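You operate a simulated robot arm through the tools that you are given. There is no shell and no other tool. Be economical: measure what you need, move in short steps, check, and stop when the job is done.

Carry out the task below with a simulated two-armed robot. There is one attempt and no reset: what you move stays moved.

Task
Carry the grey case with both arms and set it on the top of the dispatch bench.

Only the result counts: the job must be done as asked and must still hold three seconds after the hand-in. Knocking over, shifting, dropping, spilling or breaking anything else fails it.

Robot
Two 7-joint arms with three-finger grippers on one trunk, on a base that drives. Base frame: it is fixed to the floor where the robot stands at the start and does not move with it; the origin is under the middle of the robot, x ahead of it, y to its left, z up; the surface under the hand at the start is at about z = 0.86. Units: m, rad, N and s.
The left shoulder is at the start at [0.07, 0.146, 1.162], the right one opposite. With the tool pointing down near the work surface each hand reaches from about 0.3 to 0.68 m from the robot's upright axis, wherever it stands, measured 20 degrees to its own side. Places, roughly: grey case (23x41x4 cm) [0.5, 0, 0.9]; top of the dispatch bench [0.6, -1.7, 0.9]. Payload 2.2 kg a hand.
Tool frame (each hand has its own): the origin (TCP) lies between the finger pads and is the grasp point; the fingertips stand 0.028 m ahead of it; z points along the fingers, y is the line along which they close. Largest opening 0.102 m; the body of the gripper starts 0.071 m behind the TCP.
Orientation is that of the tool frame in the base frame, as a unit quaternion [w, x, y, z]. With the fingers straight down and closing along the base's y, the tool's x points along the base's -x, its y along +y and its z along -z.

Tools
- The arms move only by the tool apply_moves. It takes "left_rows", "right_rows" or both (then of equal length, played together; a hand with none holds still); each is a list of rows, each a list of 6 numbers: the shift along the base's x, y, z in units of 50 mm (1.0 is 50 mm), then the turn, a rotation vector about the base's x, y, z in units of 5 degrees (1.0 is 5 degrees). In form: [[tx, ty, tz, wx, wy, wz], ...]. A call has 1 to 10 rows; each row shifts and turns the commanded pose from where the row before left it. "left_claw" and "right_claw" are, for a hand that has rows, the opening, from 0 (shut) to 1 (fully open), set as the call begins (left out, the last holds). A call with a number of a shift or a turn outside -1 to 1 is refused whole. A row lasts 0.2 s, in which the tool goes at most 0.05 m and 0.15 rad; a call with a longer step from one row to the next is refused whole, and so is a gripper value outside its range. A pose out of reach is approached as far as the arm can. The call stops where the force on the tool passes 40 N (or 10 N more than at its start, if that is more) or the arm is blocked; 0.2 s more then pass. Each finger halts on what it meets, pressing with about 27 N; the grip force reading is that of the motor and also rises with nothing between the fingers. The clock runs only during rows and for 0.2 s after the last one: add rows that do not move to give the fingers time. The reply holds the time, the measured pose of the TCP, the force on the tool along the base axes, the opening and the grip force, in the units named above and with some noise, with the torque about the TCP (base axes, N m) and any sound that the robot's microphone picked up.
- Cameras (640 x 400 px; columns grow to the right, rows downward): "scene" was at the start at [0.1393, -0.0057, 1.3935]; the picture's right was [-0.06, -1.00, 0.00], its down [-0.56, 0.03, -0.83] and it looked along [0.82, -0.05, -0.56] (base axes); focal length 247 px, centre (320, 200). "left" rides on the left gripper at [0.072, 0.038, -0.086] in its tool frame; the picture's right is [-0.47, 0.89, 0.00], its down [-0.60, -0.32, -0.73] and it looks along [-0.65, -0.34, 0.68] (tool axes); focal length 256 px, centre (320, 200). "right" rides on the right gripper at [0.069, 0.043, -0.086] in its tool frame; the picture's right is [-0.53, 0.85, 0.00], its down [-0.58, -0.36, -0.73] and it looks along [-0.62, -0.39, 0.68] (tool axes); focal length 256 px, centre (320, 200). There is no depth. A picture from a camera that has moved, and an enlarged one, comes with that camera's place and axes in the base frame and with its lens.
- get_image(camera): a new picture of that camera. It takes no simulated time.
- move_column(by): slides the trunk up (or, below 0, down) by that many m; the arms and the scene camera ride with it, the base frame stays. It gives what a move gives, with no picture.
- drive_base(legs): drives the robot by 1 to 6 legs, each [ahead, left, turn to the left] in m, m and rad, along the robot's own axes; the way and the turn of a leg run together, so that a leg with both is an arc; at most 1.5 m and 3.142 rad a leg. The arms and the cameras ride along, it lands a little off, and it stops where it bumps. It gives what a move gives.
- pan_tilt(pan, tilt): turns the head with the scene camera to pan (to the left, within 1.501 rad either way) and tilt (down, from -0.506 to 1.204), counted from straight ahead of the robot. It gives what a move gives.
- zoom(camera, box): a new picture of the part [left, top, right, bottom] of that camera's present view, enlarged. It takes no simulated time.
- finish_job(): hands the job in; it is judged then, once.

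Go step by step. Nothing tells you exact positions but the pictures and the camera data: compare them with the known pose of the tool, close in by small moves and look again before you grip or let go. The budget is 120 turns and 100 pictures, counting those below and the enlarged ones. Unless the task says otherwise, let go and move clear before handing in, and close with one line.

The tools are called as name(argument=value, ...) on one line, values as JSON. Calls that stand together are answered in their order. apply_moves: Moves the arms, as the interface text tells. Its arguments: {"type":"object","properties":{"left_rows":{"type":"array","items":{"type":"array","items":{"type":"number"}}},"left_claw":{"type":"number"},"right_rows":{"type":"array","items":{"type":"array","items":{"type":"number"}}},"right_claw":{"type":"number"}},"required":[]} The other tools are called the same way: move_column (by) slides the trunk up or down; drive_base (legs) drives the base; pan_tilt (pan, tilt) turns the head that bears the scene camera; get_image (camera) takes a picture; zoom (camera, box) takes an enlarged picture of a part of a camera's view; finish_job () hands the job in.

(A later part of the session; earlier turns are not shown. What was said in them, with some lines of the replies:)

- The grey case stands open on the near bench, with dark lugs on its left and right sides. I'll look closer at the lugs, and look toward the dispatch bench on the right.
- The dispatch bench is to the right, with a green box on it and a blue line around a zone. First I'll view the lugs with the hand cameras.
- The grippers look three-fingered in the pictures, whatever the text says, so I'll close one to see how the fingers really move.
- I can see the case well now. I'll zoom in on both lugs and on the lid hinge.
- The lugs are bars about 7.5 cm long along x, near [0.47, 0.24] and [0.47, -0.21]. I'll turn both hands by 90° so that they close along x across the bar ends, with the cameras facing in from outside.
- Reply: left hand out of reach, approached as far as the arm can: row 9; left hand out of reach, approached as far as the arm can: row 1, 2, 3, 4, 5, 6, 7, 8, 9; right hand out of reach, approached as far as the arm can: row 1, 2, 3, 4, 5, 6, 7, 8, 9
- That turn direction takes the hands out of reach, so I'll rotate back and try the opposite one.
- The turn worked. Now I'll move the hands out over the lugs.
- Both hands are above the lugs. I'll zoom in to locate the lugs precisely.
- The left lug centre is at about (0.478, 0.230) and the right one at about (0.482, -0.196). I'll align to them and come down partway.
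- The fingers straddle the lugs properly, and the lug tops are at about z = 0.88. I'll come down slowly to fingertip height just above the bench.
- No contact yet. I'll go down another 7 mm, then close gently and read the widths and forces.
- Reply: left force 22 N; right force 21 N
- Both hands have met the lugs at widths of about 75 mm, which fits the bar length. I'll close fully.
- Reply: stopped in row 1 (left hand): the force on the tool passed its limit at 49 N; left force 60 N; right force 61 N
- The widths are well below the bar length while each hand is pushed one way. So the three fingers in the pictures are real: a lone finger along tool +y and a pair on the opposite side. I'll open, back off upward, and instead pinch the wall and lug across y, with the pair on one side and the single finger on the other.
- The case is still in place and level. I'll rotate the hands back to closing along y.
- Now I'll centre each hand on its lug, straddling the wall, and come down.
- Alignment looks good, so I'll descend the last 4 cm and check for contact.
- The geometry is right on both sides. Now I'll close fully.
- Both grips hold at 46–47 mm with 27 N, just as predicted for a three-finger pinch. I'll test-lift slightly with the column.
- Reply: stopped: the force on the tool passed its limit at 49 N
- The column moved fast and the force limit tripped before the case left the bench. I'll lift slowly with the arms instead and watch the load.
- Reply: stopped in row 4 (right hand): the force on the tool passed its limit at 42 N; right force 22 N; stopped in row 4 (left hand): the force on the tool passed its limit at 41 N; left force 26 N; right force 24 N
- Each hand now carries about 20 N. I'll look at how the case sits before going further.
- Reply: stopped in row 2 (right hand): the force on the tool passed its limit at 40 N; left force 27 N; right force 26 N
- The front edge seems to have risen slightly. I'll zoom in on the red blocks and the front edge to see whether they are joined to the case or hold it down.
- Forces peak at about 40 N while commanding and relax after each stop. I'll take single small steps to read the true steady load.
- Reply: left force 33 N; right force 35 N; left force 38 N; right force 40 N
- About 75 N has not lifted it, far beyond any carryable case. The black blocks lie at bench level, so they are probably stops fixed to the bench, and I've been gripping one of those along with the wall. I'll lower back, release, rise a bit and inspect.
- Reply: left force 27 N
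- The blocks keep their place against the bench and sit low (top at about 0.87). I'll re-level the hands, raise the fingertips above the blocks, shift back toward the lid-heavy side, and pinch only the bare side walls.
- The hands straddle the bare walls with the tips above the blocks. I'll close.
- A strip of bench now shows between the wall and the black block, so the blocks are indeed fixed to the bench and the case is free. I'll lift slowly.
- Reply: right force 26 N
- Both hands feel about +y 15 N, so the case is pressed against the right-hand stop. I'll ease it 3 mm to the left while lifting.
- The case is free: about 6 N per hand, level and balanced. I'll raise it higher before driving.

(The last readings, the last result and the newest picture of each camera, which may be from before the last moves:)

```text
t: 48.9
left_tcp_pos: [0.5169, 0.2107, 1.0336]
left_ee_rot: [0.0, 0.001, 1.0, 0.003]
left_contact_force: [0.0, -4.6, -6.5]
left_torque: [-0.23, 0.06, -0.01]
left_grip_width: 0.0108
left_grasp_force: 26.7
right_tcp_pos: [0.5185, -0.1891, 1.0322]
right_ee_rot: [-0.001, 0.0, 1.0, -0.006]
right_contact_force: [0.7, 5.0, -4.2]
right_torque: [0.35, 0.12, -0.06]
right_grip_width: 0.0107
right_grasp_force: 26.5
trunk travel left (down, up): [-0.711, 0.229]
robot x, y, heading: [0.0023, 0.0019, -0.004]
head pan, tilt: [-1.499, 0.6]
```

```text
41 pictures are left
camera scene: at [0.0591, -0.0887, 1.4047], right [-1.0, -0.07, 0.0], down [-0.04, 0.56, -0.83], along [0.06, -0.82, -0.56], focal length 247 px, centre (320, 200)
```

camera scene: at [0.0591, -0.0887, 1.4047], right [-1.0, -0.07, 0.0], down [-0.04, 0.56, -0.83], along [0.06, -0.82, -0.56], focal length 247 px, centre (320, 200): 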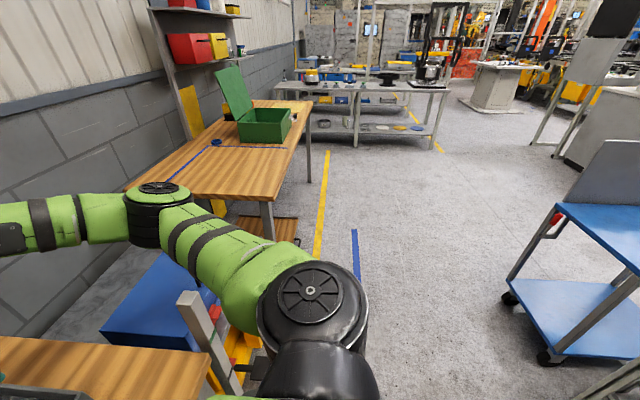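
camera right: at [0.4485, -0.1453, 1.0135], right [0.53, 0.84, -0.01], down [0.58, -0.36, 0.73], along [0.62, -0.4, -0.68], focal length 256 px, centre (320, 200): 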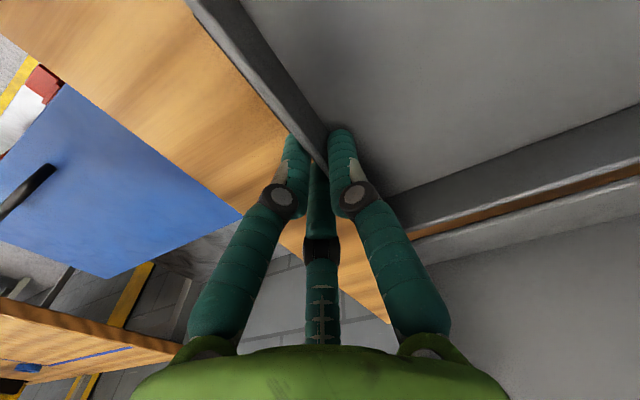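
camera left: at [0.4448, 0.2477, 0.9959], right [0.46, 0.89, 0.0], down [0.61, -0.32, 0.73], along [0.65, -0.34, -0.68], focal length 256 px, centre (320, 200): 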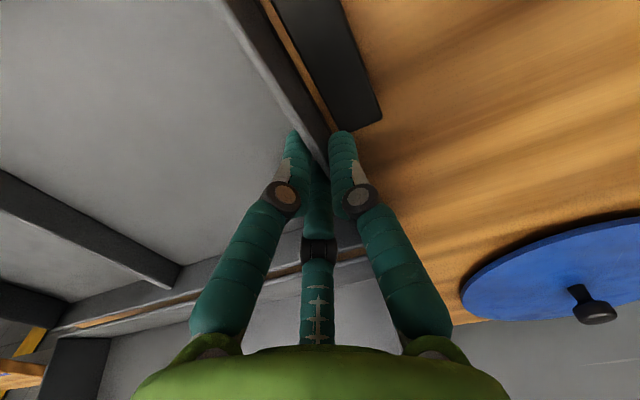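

The case is up and steady. The dispatch bench runs about y -0.87 to -2.6 with its front edge at x ≈ 0.29. Its near half, the taped area, is free, with the green box beyond y ≈ -1.5. I'll back up a bit first.

drive_base(legs=[[-0.25, 0, 0]])

get_image(camera="scene")

pan_tilt(pan=0, tilt=0.7)

get_image(camera="scene")

```text
t: 50.7
left_tcp_pos: [0.2756, 0.208, 1.0327]
left_ee_rot: [-0.002, 0.002, 1.0, 0.003]
left_contact_force: [0.0, -3.8, -7.1]
left_torque: [-0.19, 0.11, -0.06]
left_grip_width: 0.0107
left_grasp_force: 27.3
right_tcp_pos: [0.2755, -0.1899, 1.0314]
right_ee_rot: [-0.002, 0.002, 1.0, -0.006]
right_contact_force: [0.1, 4.1, -5.2]
right_torque: [0.4, 0.08, -0.09]
right_grip_width: 0.0108
right_grasp_force: 26.9
trunk travel left (down, up): [-0.711, 0.229]
robot x, y, heading: [-0.2504, 0.0019, -0.003]
head pan, tilt: [-1.499, 0.6]
```

```text
40 pictures are left
camera scene: at [-0.183, -0.0888, 1.4046], right [-1.0, -0.07, 0.0], down [-0.04, 0.56, -0.82], along [0.06, -0.82, -0.57], focal length 247 px, centre (320, 200)
```

scene: 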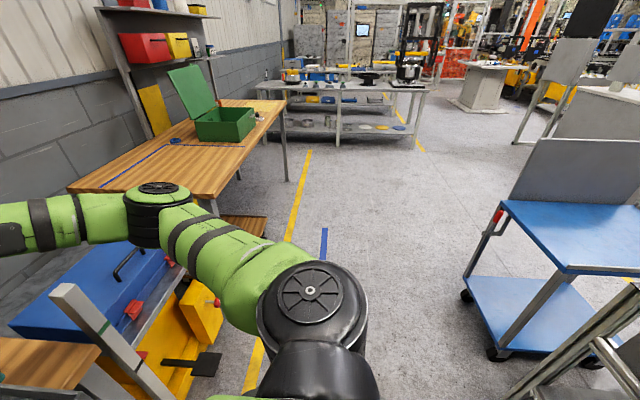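

```text
t: 52.3
left_tcp_pos: [0.2744, 0.209, 1.0332]
left_ee_rot: [-0.001, 0.003, 1.0, 0.003]
left_contact_force: [-0.2, -0.4, -6.3]
left_torque: [-0.14, 0.14, -0.03]
left_grip_width: 0.0105
left_grasp_force: 28.0
right_tcp_pos: [0.2746, -0.1913, 1.0323]
right_ee_rot: [-0.001, 0.001, 1.0, -0.007]
right_contact_force: [0.4, 0.4, -5.4]
right_torque: [0.32, 0.05, -0.07]
right_grip_width: 0.0109
right_grasp_force: 27.6
trunk travel left (down, up): [-0.711, 0.229]
robot x, y, heading: [-0.2419, 0.0031, -0.005]
head pan, tilt: [0.0, 0.7]
```

```text
39 pictures are left
camera scene: at [-0.1057, -0.0009, 1.396], right [0.0, -1.0, 0.0], down [-0.65, 0.0, -0.76], along [0.76, 0.0, -0.65], focal length 247 px, centre (320, 200)
```

scene: 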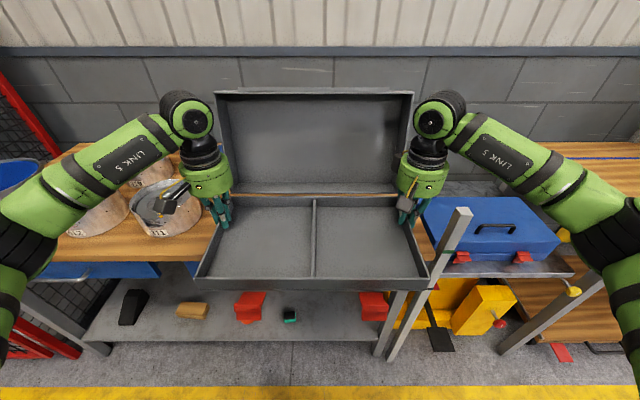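

The red pieces now hang from the case front, so they may be hinged latches that go with the case. I'll zoom in on them.

zoom(camera="scene", box=[180, 230, 460, 350])

zoom(camera="scene", box=[420, 180, 640, 380])

```text
2.29 times, centred on (320, 290) of scene
camera zoom: at [-0.1057, -0.0009, 1.396], right [0.0, -1.0, 0.0], down [-0.65, 0.0, -0.76], along [0.76, 0.0, -0.65], focal length 565 px, centre (320, -6)
```

zoom: 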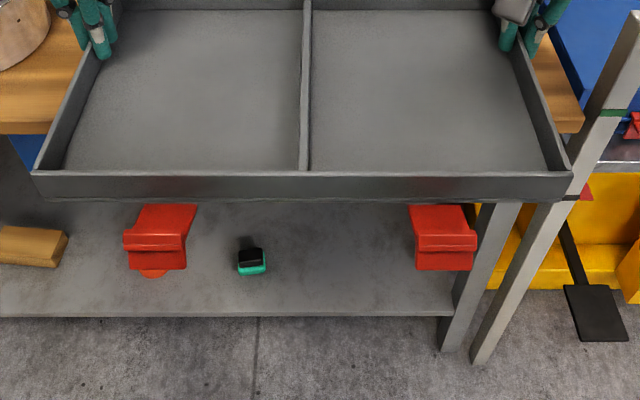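

```text
2.00 times, centred on (530, 280) of scene
camera zoom: at [-0.1057, -0.0009, 1.396], right [0.0, -1.0, 0.0], down [-0.65, 0.0, -0.76], along [0.76, 0.0, -0.65], focal length 494 px, centre (-100, 40)
```

zoom: 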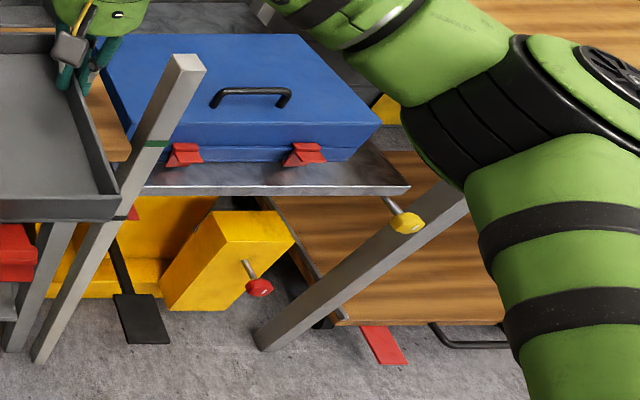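

The red latches belong to the case, while the black blocks stayed on the bench. A grey post about 1 m tall stands at (0.31, -0.36), so I'll raise the column and back up further to clear it.

move_column(by=0.06)

move_column(by=0.05)

drive_base(legs=[[-0.17, 0, 0]])

get_image(camera="scene")

pan_tilt(pan=-1.45, tilt=0.9)

get_image(camera="scene")

```text
t: 53.3
left_tcp_pos: [0.2745, 0.2075, 1.0933]
left_ee_rot: [-0.002, 0.002, 1.0, 0.003]
left_contact_force: [0.3, -0.5, -6.8]
left_torque: [-0.13, 0.18, -0.02]
left_grip_width: 0.0107
left_grasp_force: 27.0
right_tcp_pos: [0.2748, -0.19, 1.0927]
right_ee_rot: [0.0, 0.002, 1.0, -0.006]
right_contact_force: [0.9, -0.3, -4.8]
right_torque: [0.31, 0.01, -0.08]
right_grip_width: 0.0106
right_grasp_force: 26.8
trunk travel left (down, up): [-0.771, 0.169]
robot x, y, heading: [-0.2426, -0.0006, -0.002]
head pan, tilt: [0.0, 0.7]
```

```text
t: 54.2
left_tcp_pos: [0.2761, 0.2082, 1.1421]
left_ee_rot: [-0.002, 0.002, 1.0, 0.002]
left_contact_force: [-1.5, -1.4, -5.4]
left_torque: [-0.16, 0.08, -0.02]
left_grip_width: 0.011
left_grasp_force: 26.8
right_tcp_pos: [0.2754, -0.19, 1.1418]
right_ee_rot: [-0.002, 0.002, 1.0, -0.006]
right_contact_force: [0.2, 0.3, -6.0]
right_torque: [0.29, 0.07, -0.07]
right_grip_width: 0.0109
right_grasp_force: 27.0
trunk travel left (down, up): [-0.821, 0.119]
robot x, y, heading: [-0.2452, -0.0015, -0.003]
head pan, tilt: [0.0, 0.7]
```

```text
t: 55.7
left_tcp_pos: [0.1096, 0.207, 1.1415]
left_ee_rot: [-0.004, 0.002, 1.0, 0.003]
left_contact_force: [0.3, -0.8, -6.2]
left_torque: [-0.14, 0.07, -0.03]
left_grip_width: 0.0108
left_grasp_force: 27.0
right_tcp_pos: [0.1078, -0.1919, 1.1404]
right_ee_rot: [-0.003, 0.002, 1.0, -0.006]
right_contact_force: [1.5, 1.3, -5.9]
right_torque: [0.28, 0.14, -0.11]
right_grip_width: 0.0108
right_grasp_force: 26.6
trunk travel left (down, up): [-0.821, 0.119]
robot x, y, heading: [-0.4144, 0.0006, 0.0]
head pan, tilt: [0.0, 0.7]
```

```text
36 pictures are left
camera scene: at [-0.2704, -0.0005, 1.5054], right [0.0, -1.0, 0.0], down [-0.65, 0.0, -0.76], along [0.76, 0.0, -0.65], focal length 247 px, centre (320, 200)
```

scene: 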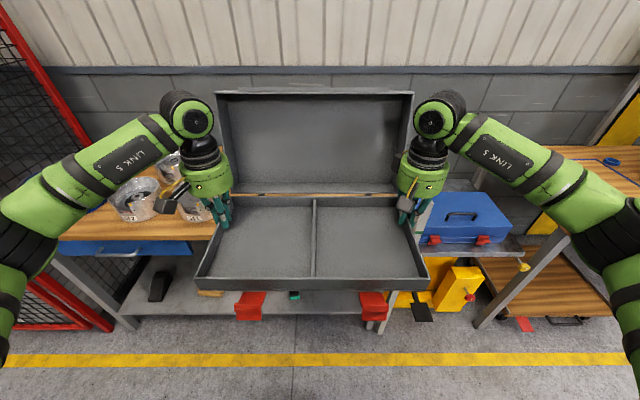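

```text
t: 57.2
left_tcp_pos: [0.1058, 0.2085, 1.1426]
left_ee_rot: [-0.003, 0.002, 1.0, 0.003]
left_contact_force: [-0.1, -0.4, -7.2]
left_torque: [-0.15, 0.14, 0.0]
left_grip_width: 0.0105
left_grasp_force: 26.8
right_tcp_pos: [0.1057, -0.1911, 1.1427]
right_ee_rot: [-0.002, 0.002, 1.0, -0.006]
right_contact_force: [0.4, -0.4, -5.4]
right_torque: [0.28, 0.04, -0.09]
right_grip_width: 0.0108
right_grasp_force: 26.0
trunk travel left (down, up): [-0.821, 0.119]
robot x, y, heading: [-0.413, 0.001, -0.001]
head pan, tilt: [-1.45, 0.901]
```

```text
35 pictures are left
camera scene: at [-0.3514, -0.0752, 1.4899], right [-0.99, -0.12, 0.0], down [-0.09, 0.78, -0.62], along [0.07, -0.62, -0.78], focal length 247 px, centre (320, 200)
```

scene: 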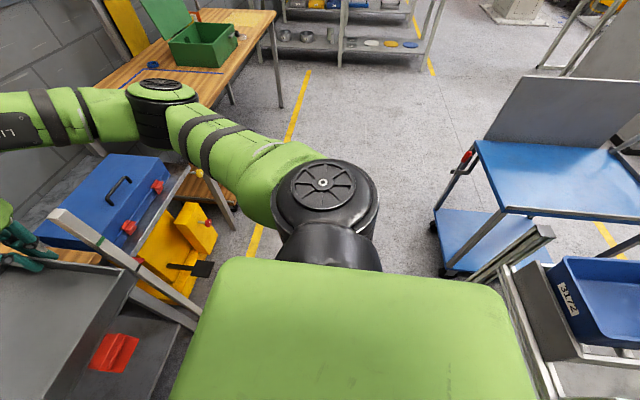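

The way to the right is about 0.3 m wider than the base on each side at this x, with carts behind from x ≈ -0.85. I'll slide right in stages, slightly ahead, with the case high above the post.

drive_base(legs=[[0.08, 0, 0], [0, -0.5, 0]])

get_image(camera="scene")

```text
t: 60.8
left_tcp_pos: [0.1845, -0.2882, 1.1434]
left_ee_rot: [-0.002, 0.007, 1.0, 0.002]
left_contact_force: [-0.1, -0.9, -5.9]
left_torque: [-0.12, -0.01, -0.02]
left_grip_width: 0.0109
left_grasp_force: 27.0
right_tcp_pos: [0.1791, -0.687, 1.1421]
right_ee_rot: [-0.001, 0.006, 1.0, -0.007]
right_contact_force: [1.0, 1.0, -5.8]
right_torque: [0.27, 0.19, -0.05]
right_grip_width: 0.0108
right_grasp_force: 27.2
trunk travel left (down, up): [-0.821, 0.119]
robot x, y, heading: [-0.3374, -0.4919, -0.013]
head pan, tilt: [-1.45, 0.901]
```

```text
34 pictures are left
camera scene: at [-0.2758, -0.5668, 1.49], right [-0.99, -0.11, 0.0], down [-0.08, 0.78, -0.62], along [0.07, -0.62, -0.78], focal length 247 px, centre (320, 200)
```

scene: 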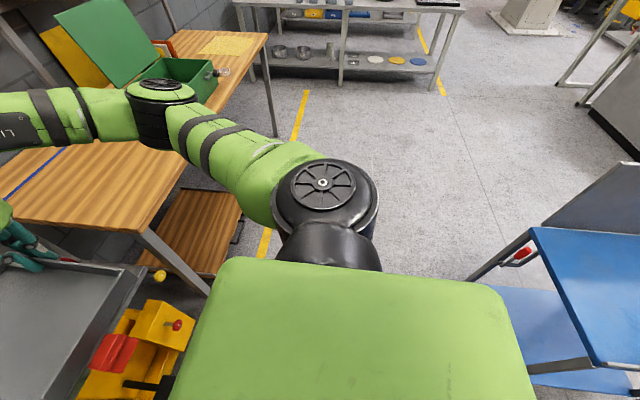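

The way is clear. I'll continue right to be level with the free part of the dispatch bench.

drive_base(legs=[[0, -0.64, 0.013]])

pan_tilt(pan=-0.35, tilt=0.6)

get_image(camera="scene")

pan_tilt(pan=0.6, tilt=0.7)

get_image(camera="scene")

```text
t: 64.3
left_tcp_pos: [0.1768, -0.9104, 1.142]
left_ee_rot: [-0.002, 0.002, 1.0, 0.002]
left_contact_force: [0.3, 0.3, -7.1]
left_torque: [-0.09, 0.04, -0.03]
left_grip_width: 0.011
left_grasp_force: 26.9
right_tcp_pos: [0.1761, -1.3081, 1.1415]
right_ee_rot: [-0.001, 0.003, 1.0, -0.007]
right_contact_force: [0.2, 0.0, -5.4]
right_torque: [0.25, 0.11, -0.08]
right_grip_width: 0.0112
right_grasp_force: 26.8
trunk travel left (down, up): [-0.821, 0.119]
robot x, y, heading: [-0.3402, -1.1186, -0.004]
head pan, tilt: [-1.45, 0.901]
```

```text
t: 65.6
left_tcp_pos: [0.1771, -0.9117, 1.1424]
left_ee_rot: [-0.001, 0.002, 1.0, 0.003]
left_contact_force: [0.0, -0.1, -6.6]
left_torque: [-0.14, 0.09, -0.01]
left_grip_width: 0.0107
left_grasp_force: 26.8
right_tcp_pos: [0.1745, -1.3113, 1.1413]
right_ee_rot: [0.0, 0.003, 1.0, -0.005]
right_contact_force: [0.2, -1.1, -5.5]
right_torque: [0.3, 0.07, -0.08]
right_grip_width: 0.011
right_grasp_force: 27.1
trunk travel left (down, up): [-0.821, 0.119]
robot x, y, heading: [-0.34, -1.1179, -0.004]
head pan, tilt: [-0.351, 0.6]
```

```text
33 pictures are left
camera scene: at [-0.2066, -1.1509, 1.5146], right [-0.35, -0.94, 0.0], down [-0.53, 0.2, -0.82], along [0.77, -0.29, -0.57], focal length 247 px, centre (320, 200)
```

scene: 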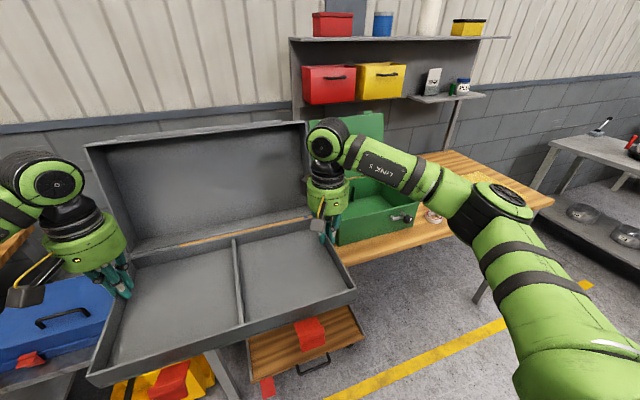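

```text
t: 66.9
left_tcp_pos: [0.1766, -0.9113, 1.1418]
left_ee_rot: [-0.001, 0.003, 1.0, 0.003]
left_contact_force: [-0.5, 0.1, -6.0]
left_torque: [-0.12, 0.16, -0.05]
left_grip_width: 0.0109
left_grasp_force: 27.2
right_tcp_pos: [0.1755, -1.3101, 1.1426]
right_ee_rot: [-0.001, 0.003, 1.0, -0.006]
right_contact_force: [0.1, -0.4, -5.1]
right_torque: [0.27, 0.0, -0.11]
right_grip_width: 0.0107
right_grasp_force: 26.8
trunk travel left (down, up): [-0.821, 0.119]
robot x, y, heading: [-0.3452, -1.117, -0.006]
head pan, tilt: [0.6, 0.7]
```

```text
32 pictures are left
camera scene: at [-0.219, -1.0725, 1.506], right [0.56, -0.83, 0.0], down [-0.53, -0.36, -0.76], along [0.63, 0.43, -0.65], focal length 247 px, centre (320, 200)
```

scene: 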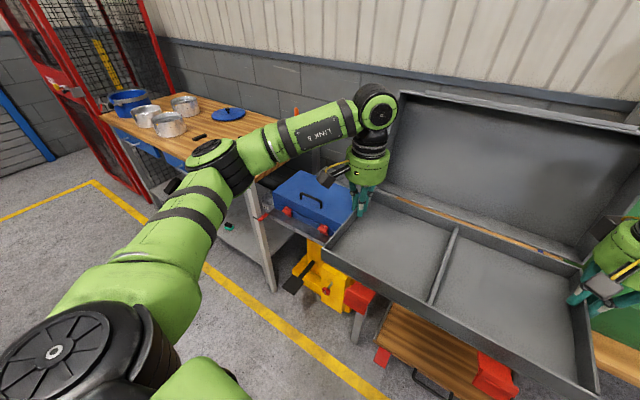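

The way ahead is clear of the green box, which is right of y ≈ -1.45. I'll go forward with the case high over the bench, stopping short of the bench's lower handle.

drive_base(legs=[[0.26, -0.01, 0.004]])

get_image(camera="left")

get_image(camera="right")

get_image(camera="scene")

```text
t: 68.7
left_tcp_pos: [0.4283, -0.9201, 1.1438]
left_ee_rot: [-0.001, -0.001, 1.0, 0.003]
left_contact_force: [-1.0, -0.2, -6.6]
left_torque: [-0.13, 0.03, -0.03]
left_grip_width: 0.0106
left_grasp_force: 26.7
right_tcp_pos: [0.428, -1.3164, 1.1443]
right_ee_rot: [0.0, -0.001, 1.0, -0.005]
right_contact_force: [0.2, -0.1, -4.4]
right_torque: [0.29, 0.1, -0.08]
right_grip_width: 0.011
right_grasp_force: 27.1
trunk travel left (down, up): [-0.821, 0.119]
robot x, y, heading: [-0.0832, -1.1308, 0.002]
head pan, tilt: [0.6, 0.7]
```

```text
31 pictures are left
camera left: at [0.356, -0.8818, 1.2306], right [0.46, 0.89, 0.0], down [0.61, -0.32, 0.73], along [0.65, -0.34, -0.69], focal length 256 px, centre (320, 200)
```

left: 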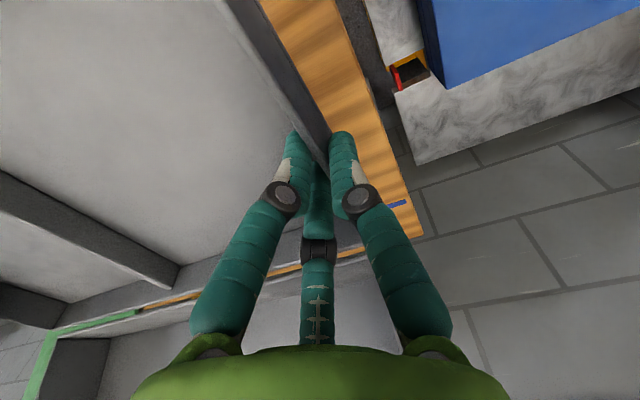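

```text
30 pictures are left
camera right: at [0.3583, -1.2727, 1.2294], right [0.53, 0.85, -0.01], down [0.58, -0.35, 0.74], along [0.62, -0.4, -0.68], focal length 256 px, centre (320, 200)
```

right: 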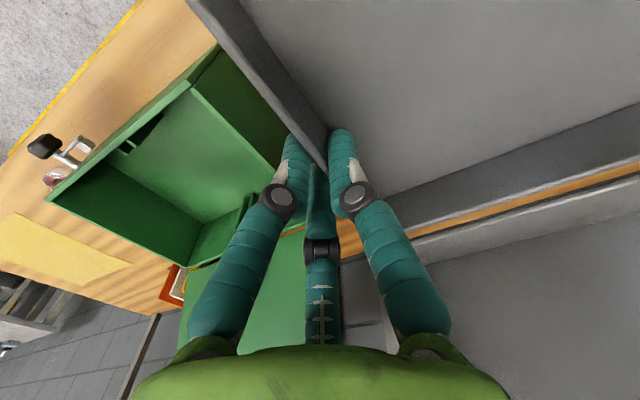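

```text
29 pictures are left
camera scene: at [0.0319, -1.0815, 1.5063], right [0.57, -0.82, 0.0], down [-0.53, -0.37, -0.77], along [0.63, 0.43, -0.64], focal length 247 px, centre (320, 200)
```

scene: 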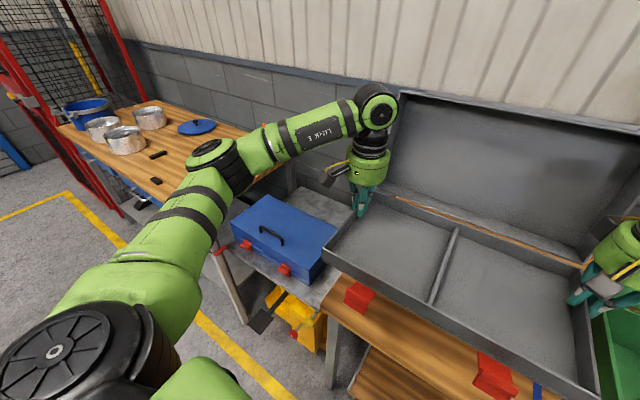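

The bench's near edge is at y ≈ -0.893 and the green box's near face is at y ≈ -1.445. I'll shift the case forward 11 cm and right 1.5 cm with the arms to centre it in the free area.

apply_moves(left_rows=[[0.15, -0.04, 0, 0, 0, 0], [0.31, -0.05, 0, 0, 0, 0], [0.31, -0.05, 0, 0, 0, 0], [0.31, -0.05, 0, 0, 0, 0], [0.31, -0.05, 0, 0, 0, 0], [0.31, -0.05, 0, 0, 0, 0], [0.31, 0, 0, 0, 0, 0], [0.15, 0, 0, 0, 0, 0], [0, 0, 0, 0, 0, 0]], right_rows=[[0.15, -0.04, 0, 0, 0, 0], [0.31, -0.05, 0, 0, 0, 0], [0.31, -0.05, 0, 0, 0, 0], [0.31, -0.05, 0, 0, 0, 0], [0.31, -0.05, 0, 0, 0, 0], [0.31, -0.05, 0, 0, 0, 0], [0.31, 0, 0, 0, 0, 0], [0.15, 0, 0, 0, 0, 0], [0, 0, 0, 0, 0, 0]])

pan_tilt(pan=-0.35, tilt=0.7)

get_image(camera="scene")

get_image(camera="left")

```text
t: 70.7
left_tcp_pos: [0.5386, -0.9346, 1.1434]
left_ee_rot: [-0.003, -0.001, 1.0, 0.004]
left_contact_force: [-0.1, 7.8, -7.6]
left_torque: [0.09, 0.1, -0.06]
left_grip_width: 0.0111
left_grasp_force: 26.9
right_tcp_pos: [0.538, -1.3317, 1.1412]
right_ee_rot: [-0.001, 0.0, 1.0, -0.007]
right_contact_force: [0.7, -8.4, -3.9]
right_torque: [0.21, 0.0, -0.1]
right_grip_width: 0.0106
right_grasp_force: 26.5
trunk travel left (down, up): [-0.821, 0.119]
robot x, y, heading: [-0.0894, -1.1276, 0.006]
head pan, tilt: [0.6, 0.7]
```

```text
t: 72.0
left_tcp_pos: [0.5376, -0.9325, 1.1414]
left_ee_rot: [-0.002, -0.001, 1.0, 0.003]
left_contact_force: [-0.5, 9.7, -7.5]
left_torque: [0.16, 0.09, -0.03]
left_grip_width: 0.0106
left_grasp_force: 27.2
right_tcp_pos: [0.5383, -1.3315, 1.1409]
right_ee_rot: [-0.002, -0.001, 1.0, -0.007]
right_contact_force: [1.2, -11.5, -5.6]
right_torque: [0.14, 0.06, -0.1]
right_grip_width: 0.0107
right_grasp_force: 26.6
trunk travel left (down, up): [-0.821, 0.119]
robot x, y, heading: [-0.091, -1.1314, -0.002]
head pan, tilt: [-0.351, 0.7]
```

```text
28 pictures are left
camera scene: at [0.0451, -1.1587, 1.5059], right [-0.34, -0.94, 0.0], down [-0.61, 0.22, -0.76], along [0.72, -0.26, -0.65], focal length 247 px, centre (320, 200)
```

scene: 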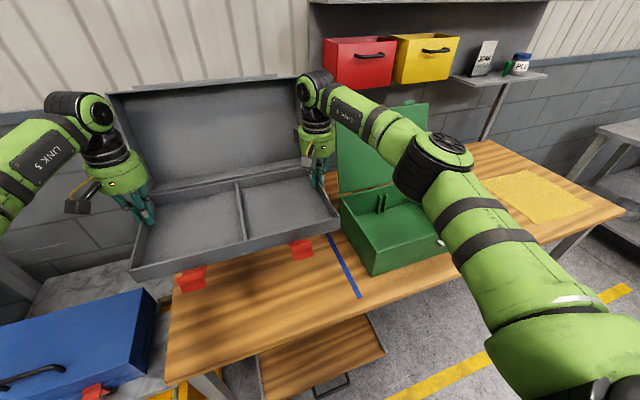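

```text
27 pictures are left
camera left: at [0.4664, -0.8968, 1.2297], right [0.46, 0.89, 0.0], down [0.61, -0.32, 0.73], along [0.65, -0.33, -0.69], focal length 256 px, centre (320, 200)
```

left: 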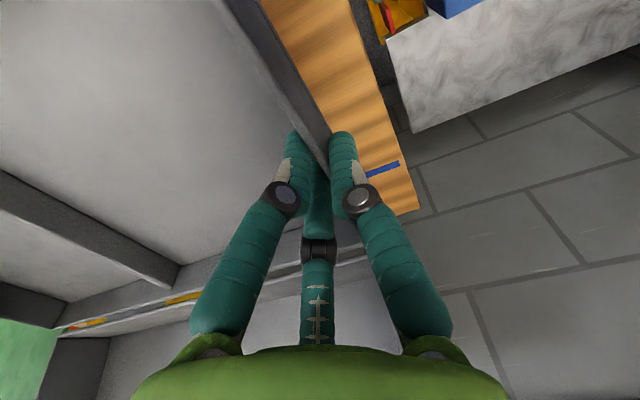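

The case is over the free area, inside the taped zone. I'll lower it with the arms most of the way, easing the slight outward pull.

apply_moves(left_rows=[[0, -0.01, -0.15, 0, 0, 0], [0, -0.01, -0.3, 0, 0, 0], [0, 0, -0.4, 0, 0, 0], [0, 0, -0.4, 0, 0, 0], [0, 0, -0.4, 0, 0, 0], [0, 0, -0.4, 0, 0, 0], [0, 0, -0.4, 0, 0, 0], [0, 0, -0.4, 0, 0, 0], [0, 0, -0.3, 0, 0, 0], [0, 0, -0.1, 0, 0, 0]], right_rows=[[0, 0.01, -0.15, 0, 0, 0], [0, 0.01, -0.3, 0, 0, 0], [0, 0, -0.4, 0, 0, 0], [0, 0, -0.4, 0, 0, 0], [0, 0, -0.4, 0, 0, 0], [0, 0, -0.4, 0, 0, 0], [0, 0, -0.4, 0, 0, 0], [0, 0, -0.4, 0, 0, 0], [0, 0, -0.3, 0, 0, 0], [0, 0, -0.1, 0, 0, 0]])

get_image(camera="scene")

get_image(camera="left")

get_image(camera="right")

```text
t: 74.2
left_tcp_pos: [0.538, -0.9334, 0.9792]
left_ee_rot: [-0.003, 0.0, 1.0, 0.003]
left_contact_force: [-0.5, 14.8, -6.6]
left_torque: [0.2, 0.16, -0.04]
left_grip_width: 0.0106
left_grasp_force: 27.1
right_tcp_pos: [0.5386, -1.3328, 0.9796]
right_ee_rot: [-0.002, -0.001, 1.0, -0.007]
right_contact_force: [0.4, -15.0, -5.6]
right_torque: [0.04, 0.02, -0.06]
right_grip_width: 0.0108
right_grasp_force: 27.5
trunk travel left (down, up): [-0.821, 0.119]
robot x, y, heading: [-0.0887, -1.1284, -0.0]
head pan, tilt: [-0.351, 0.7]
```

```text
26 pictures are left
camera scene: at [0.0451, -1.1588, 1.506], right [-0.34, -0.94, 0.0], down [-0.61, 0.22, -0.76], along [0.72, -0.26, -0.65], focal length 247 px, centre (320, 200)
```

scene: 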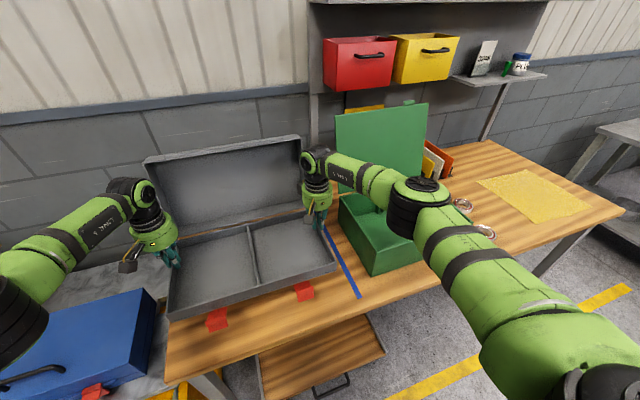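

```text
25 pictures are left
camera left: at [0.4664, -0.8971, 1.0666], right [0.46, 0.89, 0.0], down [0.61, -0.32, 0.73], along [0.65, -0.33, -0.69], focal length 256 px, centre (320, 200)
```

left: 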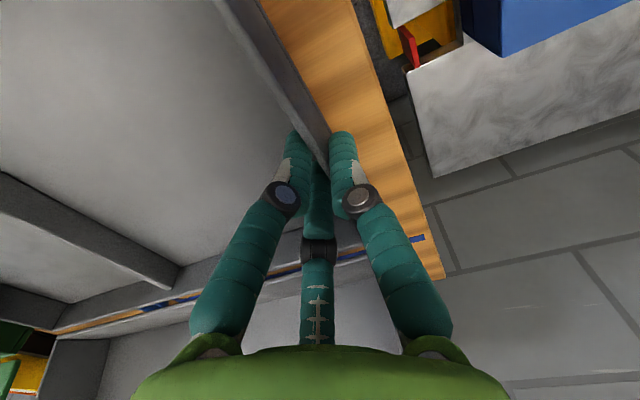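

```text
24 pictures are left
camera right: at [0.469, -1.2872, 1.0653], right [0.53, 0.85, -0.01], down [0.58, -0.35, 0.73], along [0.62, -0.4, -0.68], focal length 256 px, centre (320, 200)
```

right: 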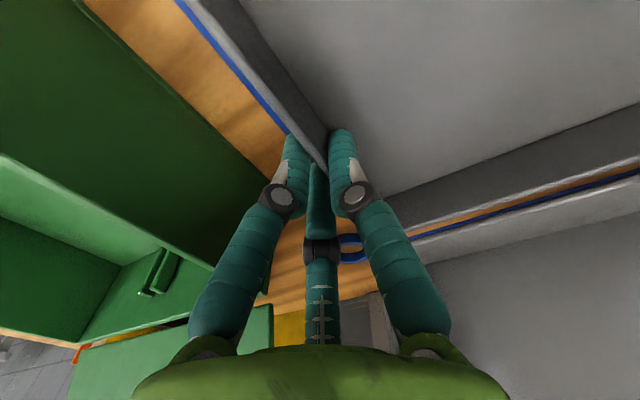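

The hands press inward slightly at 15 N, so I'll relax them outward by 3 mm and lower further in small steps.

apply_moves(left_rows=[[0, 0.03, -0.1, 0, 0, 0], [0, 0.03, -0.2, 0, 0, 0], [0, 0, -0.3, 0, 0, 0], [0, 0, -0.3, 0, 0, 0], [0, 0, -0.15, 0, 0, 0], [0, 0, 0, 0, 0, 0]], right_rows=[[0, -0.03, -0.1, 0, 0, 0], [0, -0.03, -0.2, 0, 0, 0], [0, 0, -0.3, 0, 0, 0], [0, 0, -0.3, 0, 0, 0], [0, 0, -0.15, 0, 0, 0], [0, 0, 0, 0, 0, 0]])

get_image(camera="scene")

```text
t: 75.5
left_tcp_pos: [0.5357, -0.9332, 0.9268]
left_ee_rot: [-0.002, 0.0, 1.0, 0.0]
left_contact_force: [-0.2, -6.3, -5.6]
left_torque: [-0.17, 0.02, 0.06]
left_grip_width: 0.0106
left_grasp_force: 27.0
right_tcp_pos: [0.5386, -1.3319, 0.9251]
right_ee_rot: [-0.001, -0.003, 1.0, -0.005]
right_contact_force: [0.2, 4.7, -5.3]
right_torque: [0.29, 0.1, -0.09]
right_grip_width: 0.0105
right_grasp_force: 27.3
trunk travel left (down, up): [-0.821, 0.119]
robot x, y, heading: [-0.0877, -1.1329, 0.006]
head pan, tilt: [-0.351, 0.7]
```

```text
23 pictures are left
camera scene: at [0.0449, -1.1589, 1.506], right [-0.34, -0.94, 0.0], down [-0.61, 0.22, -0.76], along [0.72, -0.26, -0.65], focal length 247 px, centre (320, 200)
```

scene: 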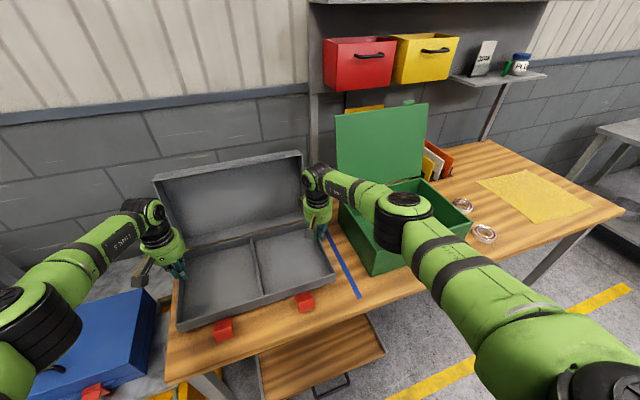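

About 1–2 cm remain. I'll lower slowly until the load comes off.

apply_moves(left_rows=[[0, 0, -0.06, 0, 0, 0], [0, 0, -0.06, 0, 0, 0], [0, 0, -0.06, 0, 0, 0], [0, 0, -0.06, 0, 0, 0], [0, 0, 0, 0, 0, 0]], right_rows=[[0, 0, -0.06, 0, 0, 0], [0, 0, -0.06, 0, 0, 0], [0, 0, -0.06, 0, 0, 0], [0, 0, -0.06, 0, 0, 0], [0, 0, 0, 0, 0, 0]])

apply_moves(left_rows=[[0, 0, -0.04, 0, 0, 0], [0, 0, -0.04, 0, 0, 0], [0, 0, 0, 0, 0, 0]], right_rows=[[0, 0, -0.04, 0, 0, 0], [0, 0, -0.04, 0, 0, 0], [0, 0, 0, 0, 0, 0]])

```text
t: 76.8
left_tcp_pos: [0.5377, -0.9329, 0.9155]
left_ee_rot: [-0.002, 0.0, 1.0, 0.001]
left_contact_force: [-0.4, -14.1, -7.0]
left_torque: [-0.32, 0.07, -0.08]
left_grip_width: 0.0106
left_grasp_force: 26.7
right_tcp_pos: [0.5386, -1.3317, 0.9148]
right_ee_rot: [-0.001, -0.002, 1.0, -0.005]
right_contact_force: [0.3, 15.8, -5.3]
right_torque: [0.53, 0.1, -0.16]
right_grip_width: 0.0106
right_grasp_force: 27.0
trunk travel left (down, up): [-0.821, 0.119]
robot x, y, heading: [-0.0871, -1.1273, 0.007]
head pan, tilt: [-0.351, 0.7]
```

```text
t: 77.5
left_tcp_pos: [0.5368, -0.9322, 0.9108]
left_ee_rot: [-0.002, 0.0, 1.0, -0.001]
left_contact_force: [-0.5, -18.2, -6.7]
left_torque: [-0.38, 0.12, -0.07]
left_grip_width: 0.0106
left_grasp_force: 27.4
right_tcp_pos: [0.538, -1.3312, 0.9103]
right_ee_rot: [-0.001, -0.002, 1.0, -0.004]
right_contact_force: [-0.6, 18.1, -6.0]
right_torque: [0.56, 0.01, -0.15]
right_grip_width: 0.0107
right_grasp_force: 26.6
trunk travel left (down, up): [-0.821, 0.119]
robot x, y, heading: [-0.0879, -1.1288, 0.009]
head pan, tilt: [-0.351, 0.7]
```

It is still carried, now with an outward pull of 18 N. I'll ease inward and keep lowering.

apply_moves(left_rows=[[0, -0.03, 0, 0, 0, 0], [0, -0.03, 0, 0, 0, 0], [0, 0, -0.04, 0, 0, 0], [0, 0, -0.04, 0, 0, 0], [0, 0, 0, 0, 0, 0]], right_rows=[[0, 0.03, 0, 0, 0, 0], [0, 0.03, 0, 0, 0, 0], [0, 0, -0.04, 0, 0, 0], [0, 0, -0.04, 0, 0, 0], [0, 0, 0, 0, 0, 0]])

zoom(camera="scene", box=[120, 200, 400, 360])

```text
t: 78.8
left_tcp_pos: [0.5367, -0.934, 0.9108]
left_ee_rot: [0.001, -0.001, 1.0, 0.004]
left_contact_force: [3.6, -4.1, 4.9]
left_torque: [-0.19, -0.62, -0.09]
left_grip_width: 0.0106
left_grasp_force: 26.7
right_tcp_pos: [0.5387, -1.3321, 0.9105]
right_ee_rot: [0.001, -0.001, 1.0, -0.007]
right_contact_force: [3.7, 5.0, 2.9]
right_torque: [0.5, -0.92, -0.11]
right_grip_width: 0.0109
right_grasp_force: 26.7
trunk travel left (down, up): [-0.821, 0.119]
robot x, y, heading: [-0.0903, -1.1287, 0.004]
head pan, tilt: [-0.351, 0.7]
```

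```text
2.29 times, centred on (260, 280) of scene
camera zoom: at [0.0427, -1.1589, 1.5064], right [-0.34, -0.94, 0.0], down [-0.61, 0.22, -0.76], along [0.72, -0.26, -0.64], focal length 565 px, centre (457, 17)
```

zoom: 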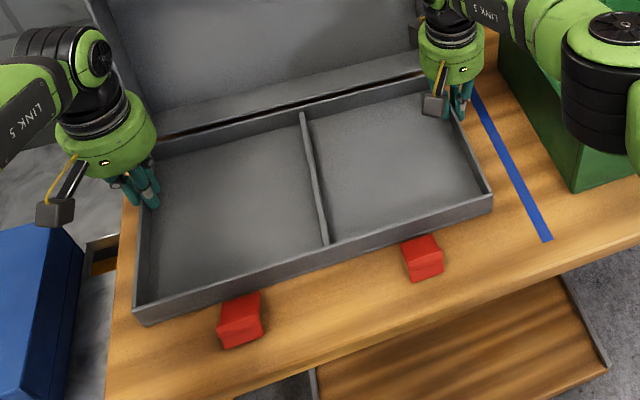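

The load is now on the bench (z force +3 to +5 N) and the case sits level and fully on top. I'll press 2 mm more and then open the fingers.

apply_moves(left_rows=[[0, 0, -0.03, 0, 0, 0], [0, 0, 0, 0, 0, 0]], right_rows=[[0, 0, -0.03, 0, 0, 0], [0, 0, 0, 0, 0, 0]])

apply_moves(left_rows=[[0, 0, 0, 0, 0, 0], [0, 0, 0, 0, 0, 0], [0, 0, 0, 0, 0, 0]], right_rows=[[0, 0, 0, 0, 0, 0], [0, 0, 0, 0, 0, 0], [0, 0, 0, 0, 0, 0]], left_claw=0.45, right_claw=0.45)

get_image(camera="left")

get_image(camera="right")

```text
t: 79.3
left_tcp_pos: [0.536, -0.9339, 0.9097]
left_ee_rot: [0.001, -0.002, 1.0, 0.003]
left_contact_force: [8.6, 0.0, 18.6]
left_torque: [-0.03, 0.0, -0.12]
left_grip_width: 0.0109
left_grasp_force: 27.0
right_tcp_pos: [0.5363, -1.3324, 0.9087]
right_ee_rot: [0.002, 0.0, 1.0, -0.006]
right_contact_force: [6.8, 1.8, 11.1]
right_torque: [0.37, -0.41, -0.09]
right_grip_width: 0.0103
right_grasp_force: 27.1
trunk travel left (down, up): [-0.821, 0.119]
robot x, y, heading: [-0.0862, -1.1292, 0.005]
head pan, tilt: [-0.351, 0.7]
```

```text
t: 80.2
left_tcp_pos: [0.5359, -0.9342, 0.9062]
left_ee_rot: [-0.001, -0.001, 1.0, 0.003]
left_contact_force: [1.8, -0.2, 0.4]
left_torque: [-0.02, 0.04, 0.02]
left_grip_width: 0.046
left_grasp_force: 0.0
right_tcp_pos: [0.5365, -1.3309, 0.9055]
right_ee_rot: [-0.001, -0.001, 1.0, -0.006]
right_contact_force: [0.1, -0.2, 0.2]
right_torque: [0.01, 0.0, 0.03]
right_grip_width: 0.0459
right_grasp_force: 0.0
trunk travel left (down, up): [-0.821, 0.119]
robot x, y, heading: [-0.0892, -1.1289, -0.001]
head pan, tilt: [-0.351, 0.7]
```

```text
21 pictures are left
camera left: at [0.4644, -0.8978, 0.9929], right [0.46, 0.89, 0.0], down [0.61, -0.32, 0.73], along [0.65, -0.34, -0.69], focal length 256 px, centre (320, 200)
```

left: 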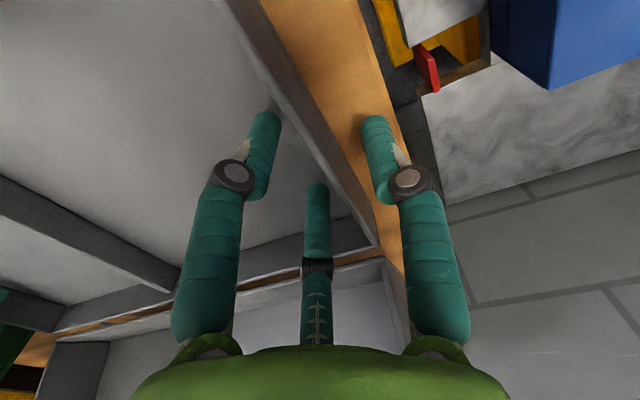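

```text
20 pictures are left
camera right: at [0.467, -1.2868, 0.9921], right [0.53, 0.85, -0.01], down [0.58, -0.35, 0.73], along [0.62, -0.4, -0.68], focal length 256 px, centre (320, 200)
```

right: 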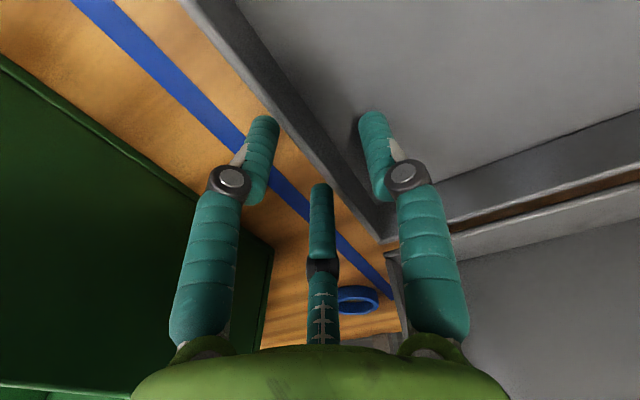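

Both hands are released and the fingers are clear of the walls. I'll raise the hands straight up and check the result.

apply_moves(left_rows=[[0, 0, 0.1, 0, 0, 0], [0, 0, 0.2, 0, 0, 0], [0, 0, 0.4, 0, 0, 0], [0, 0, 0.6, 0, 0, 0], [0, 0, 0.6, 0, 0, 0], [0, 0, 0.6, 0, 0, 0], [0, 0, 0.6, 0, 0, 0], [0, 0, 0.5, 0, 0, 0], [0, 0, 0, 0, 0, 0]], right_rows=[[0, 0, 0.1, 0, 0, 0], [0, 0, 0.2, 0, 0, 0], [0, 0, 0.4, 0, 0, 0], [0, 0, 0.6, 0, 0, 0], [0, 0, 0.6, 0, 0, 0], [0, 0, 0.6, 0, 0, 0], [0, 0, 0.6, 0, 0, 0], [0, 0, 0.5, 0, 0, 0], [0, 0, 0, 0, 0, 0]])

get_image(camera="scene")

```text
t: 82.2
left_tcp_pos: [0.5356, -0.9345, 1.0888]
left_ee_rot: [-0.003, -0.001, 1.0, 0.003]
left_contact_force: [0.4, -0.4, 1.6]
left_torque: [-0.04, 0.01, 0.0]
left_grip_width: 0.046
left_grasp_force: 0.0
right_tcp_pos: [0.5351, -1.3301, 1.0874]
right_ee_rot: [-0.001, 0.0, 1.0, -0.006]
right_contact_force: [-0.2, 0.8, -0.4]
right_torque: [0.01, 0.01, 0.0]
right_grip_width: 0.046
right_grasp_force: 0.1
trunk travel left (down, up): [-0.821, 0.119]
robot x, y, heading: [-0.0873, -1.132, 0.004]
head pan, tilt: [-0.351, 0.7]
```

```text
19 pictures are left
camera scene: at [0.043, -1.1588, 1.5061], right [-0.34, -0.94, 0.0], down [-0.61, 0.22, -0.76], along [0.72, -0.26, -0.64], focal length 247 px, centre (320, 200)
```

scene: 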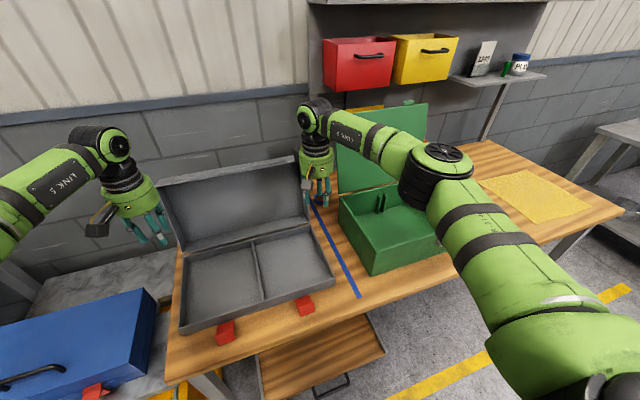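

The grey case stands level and free on the dispatch bench inside the taped area. Both hands are clear, and the green box has not moved, so I'll hand in.

finish_job()

```text
The job is handed in.
```

I carried the grey case over with both arms and set it level on the free, taped part of the dispatch bench. Both hands are clear of it, and I saw nothing else moved or knocked over.
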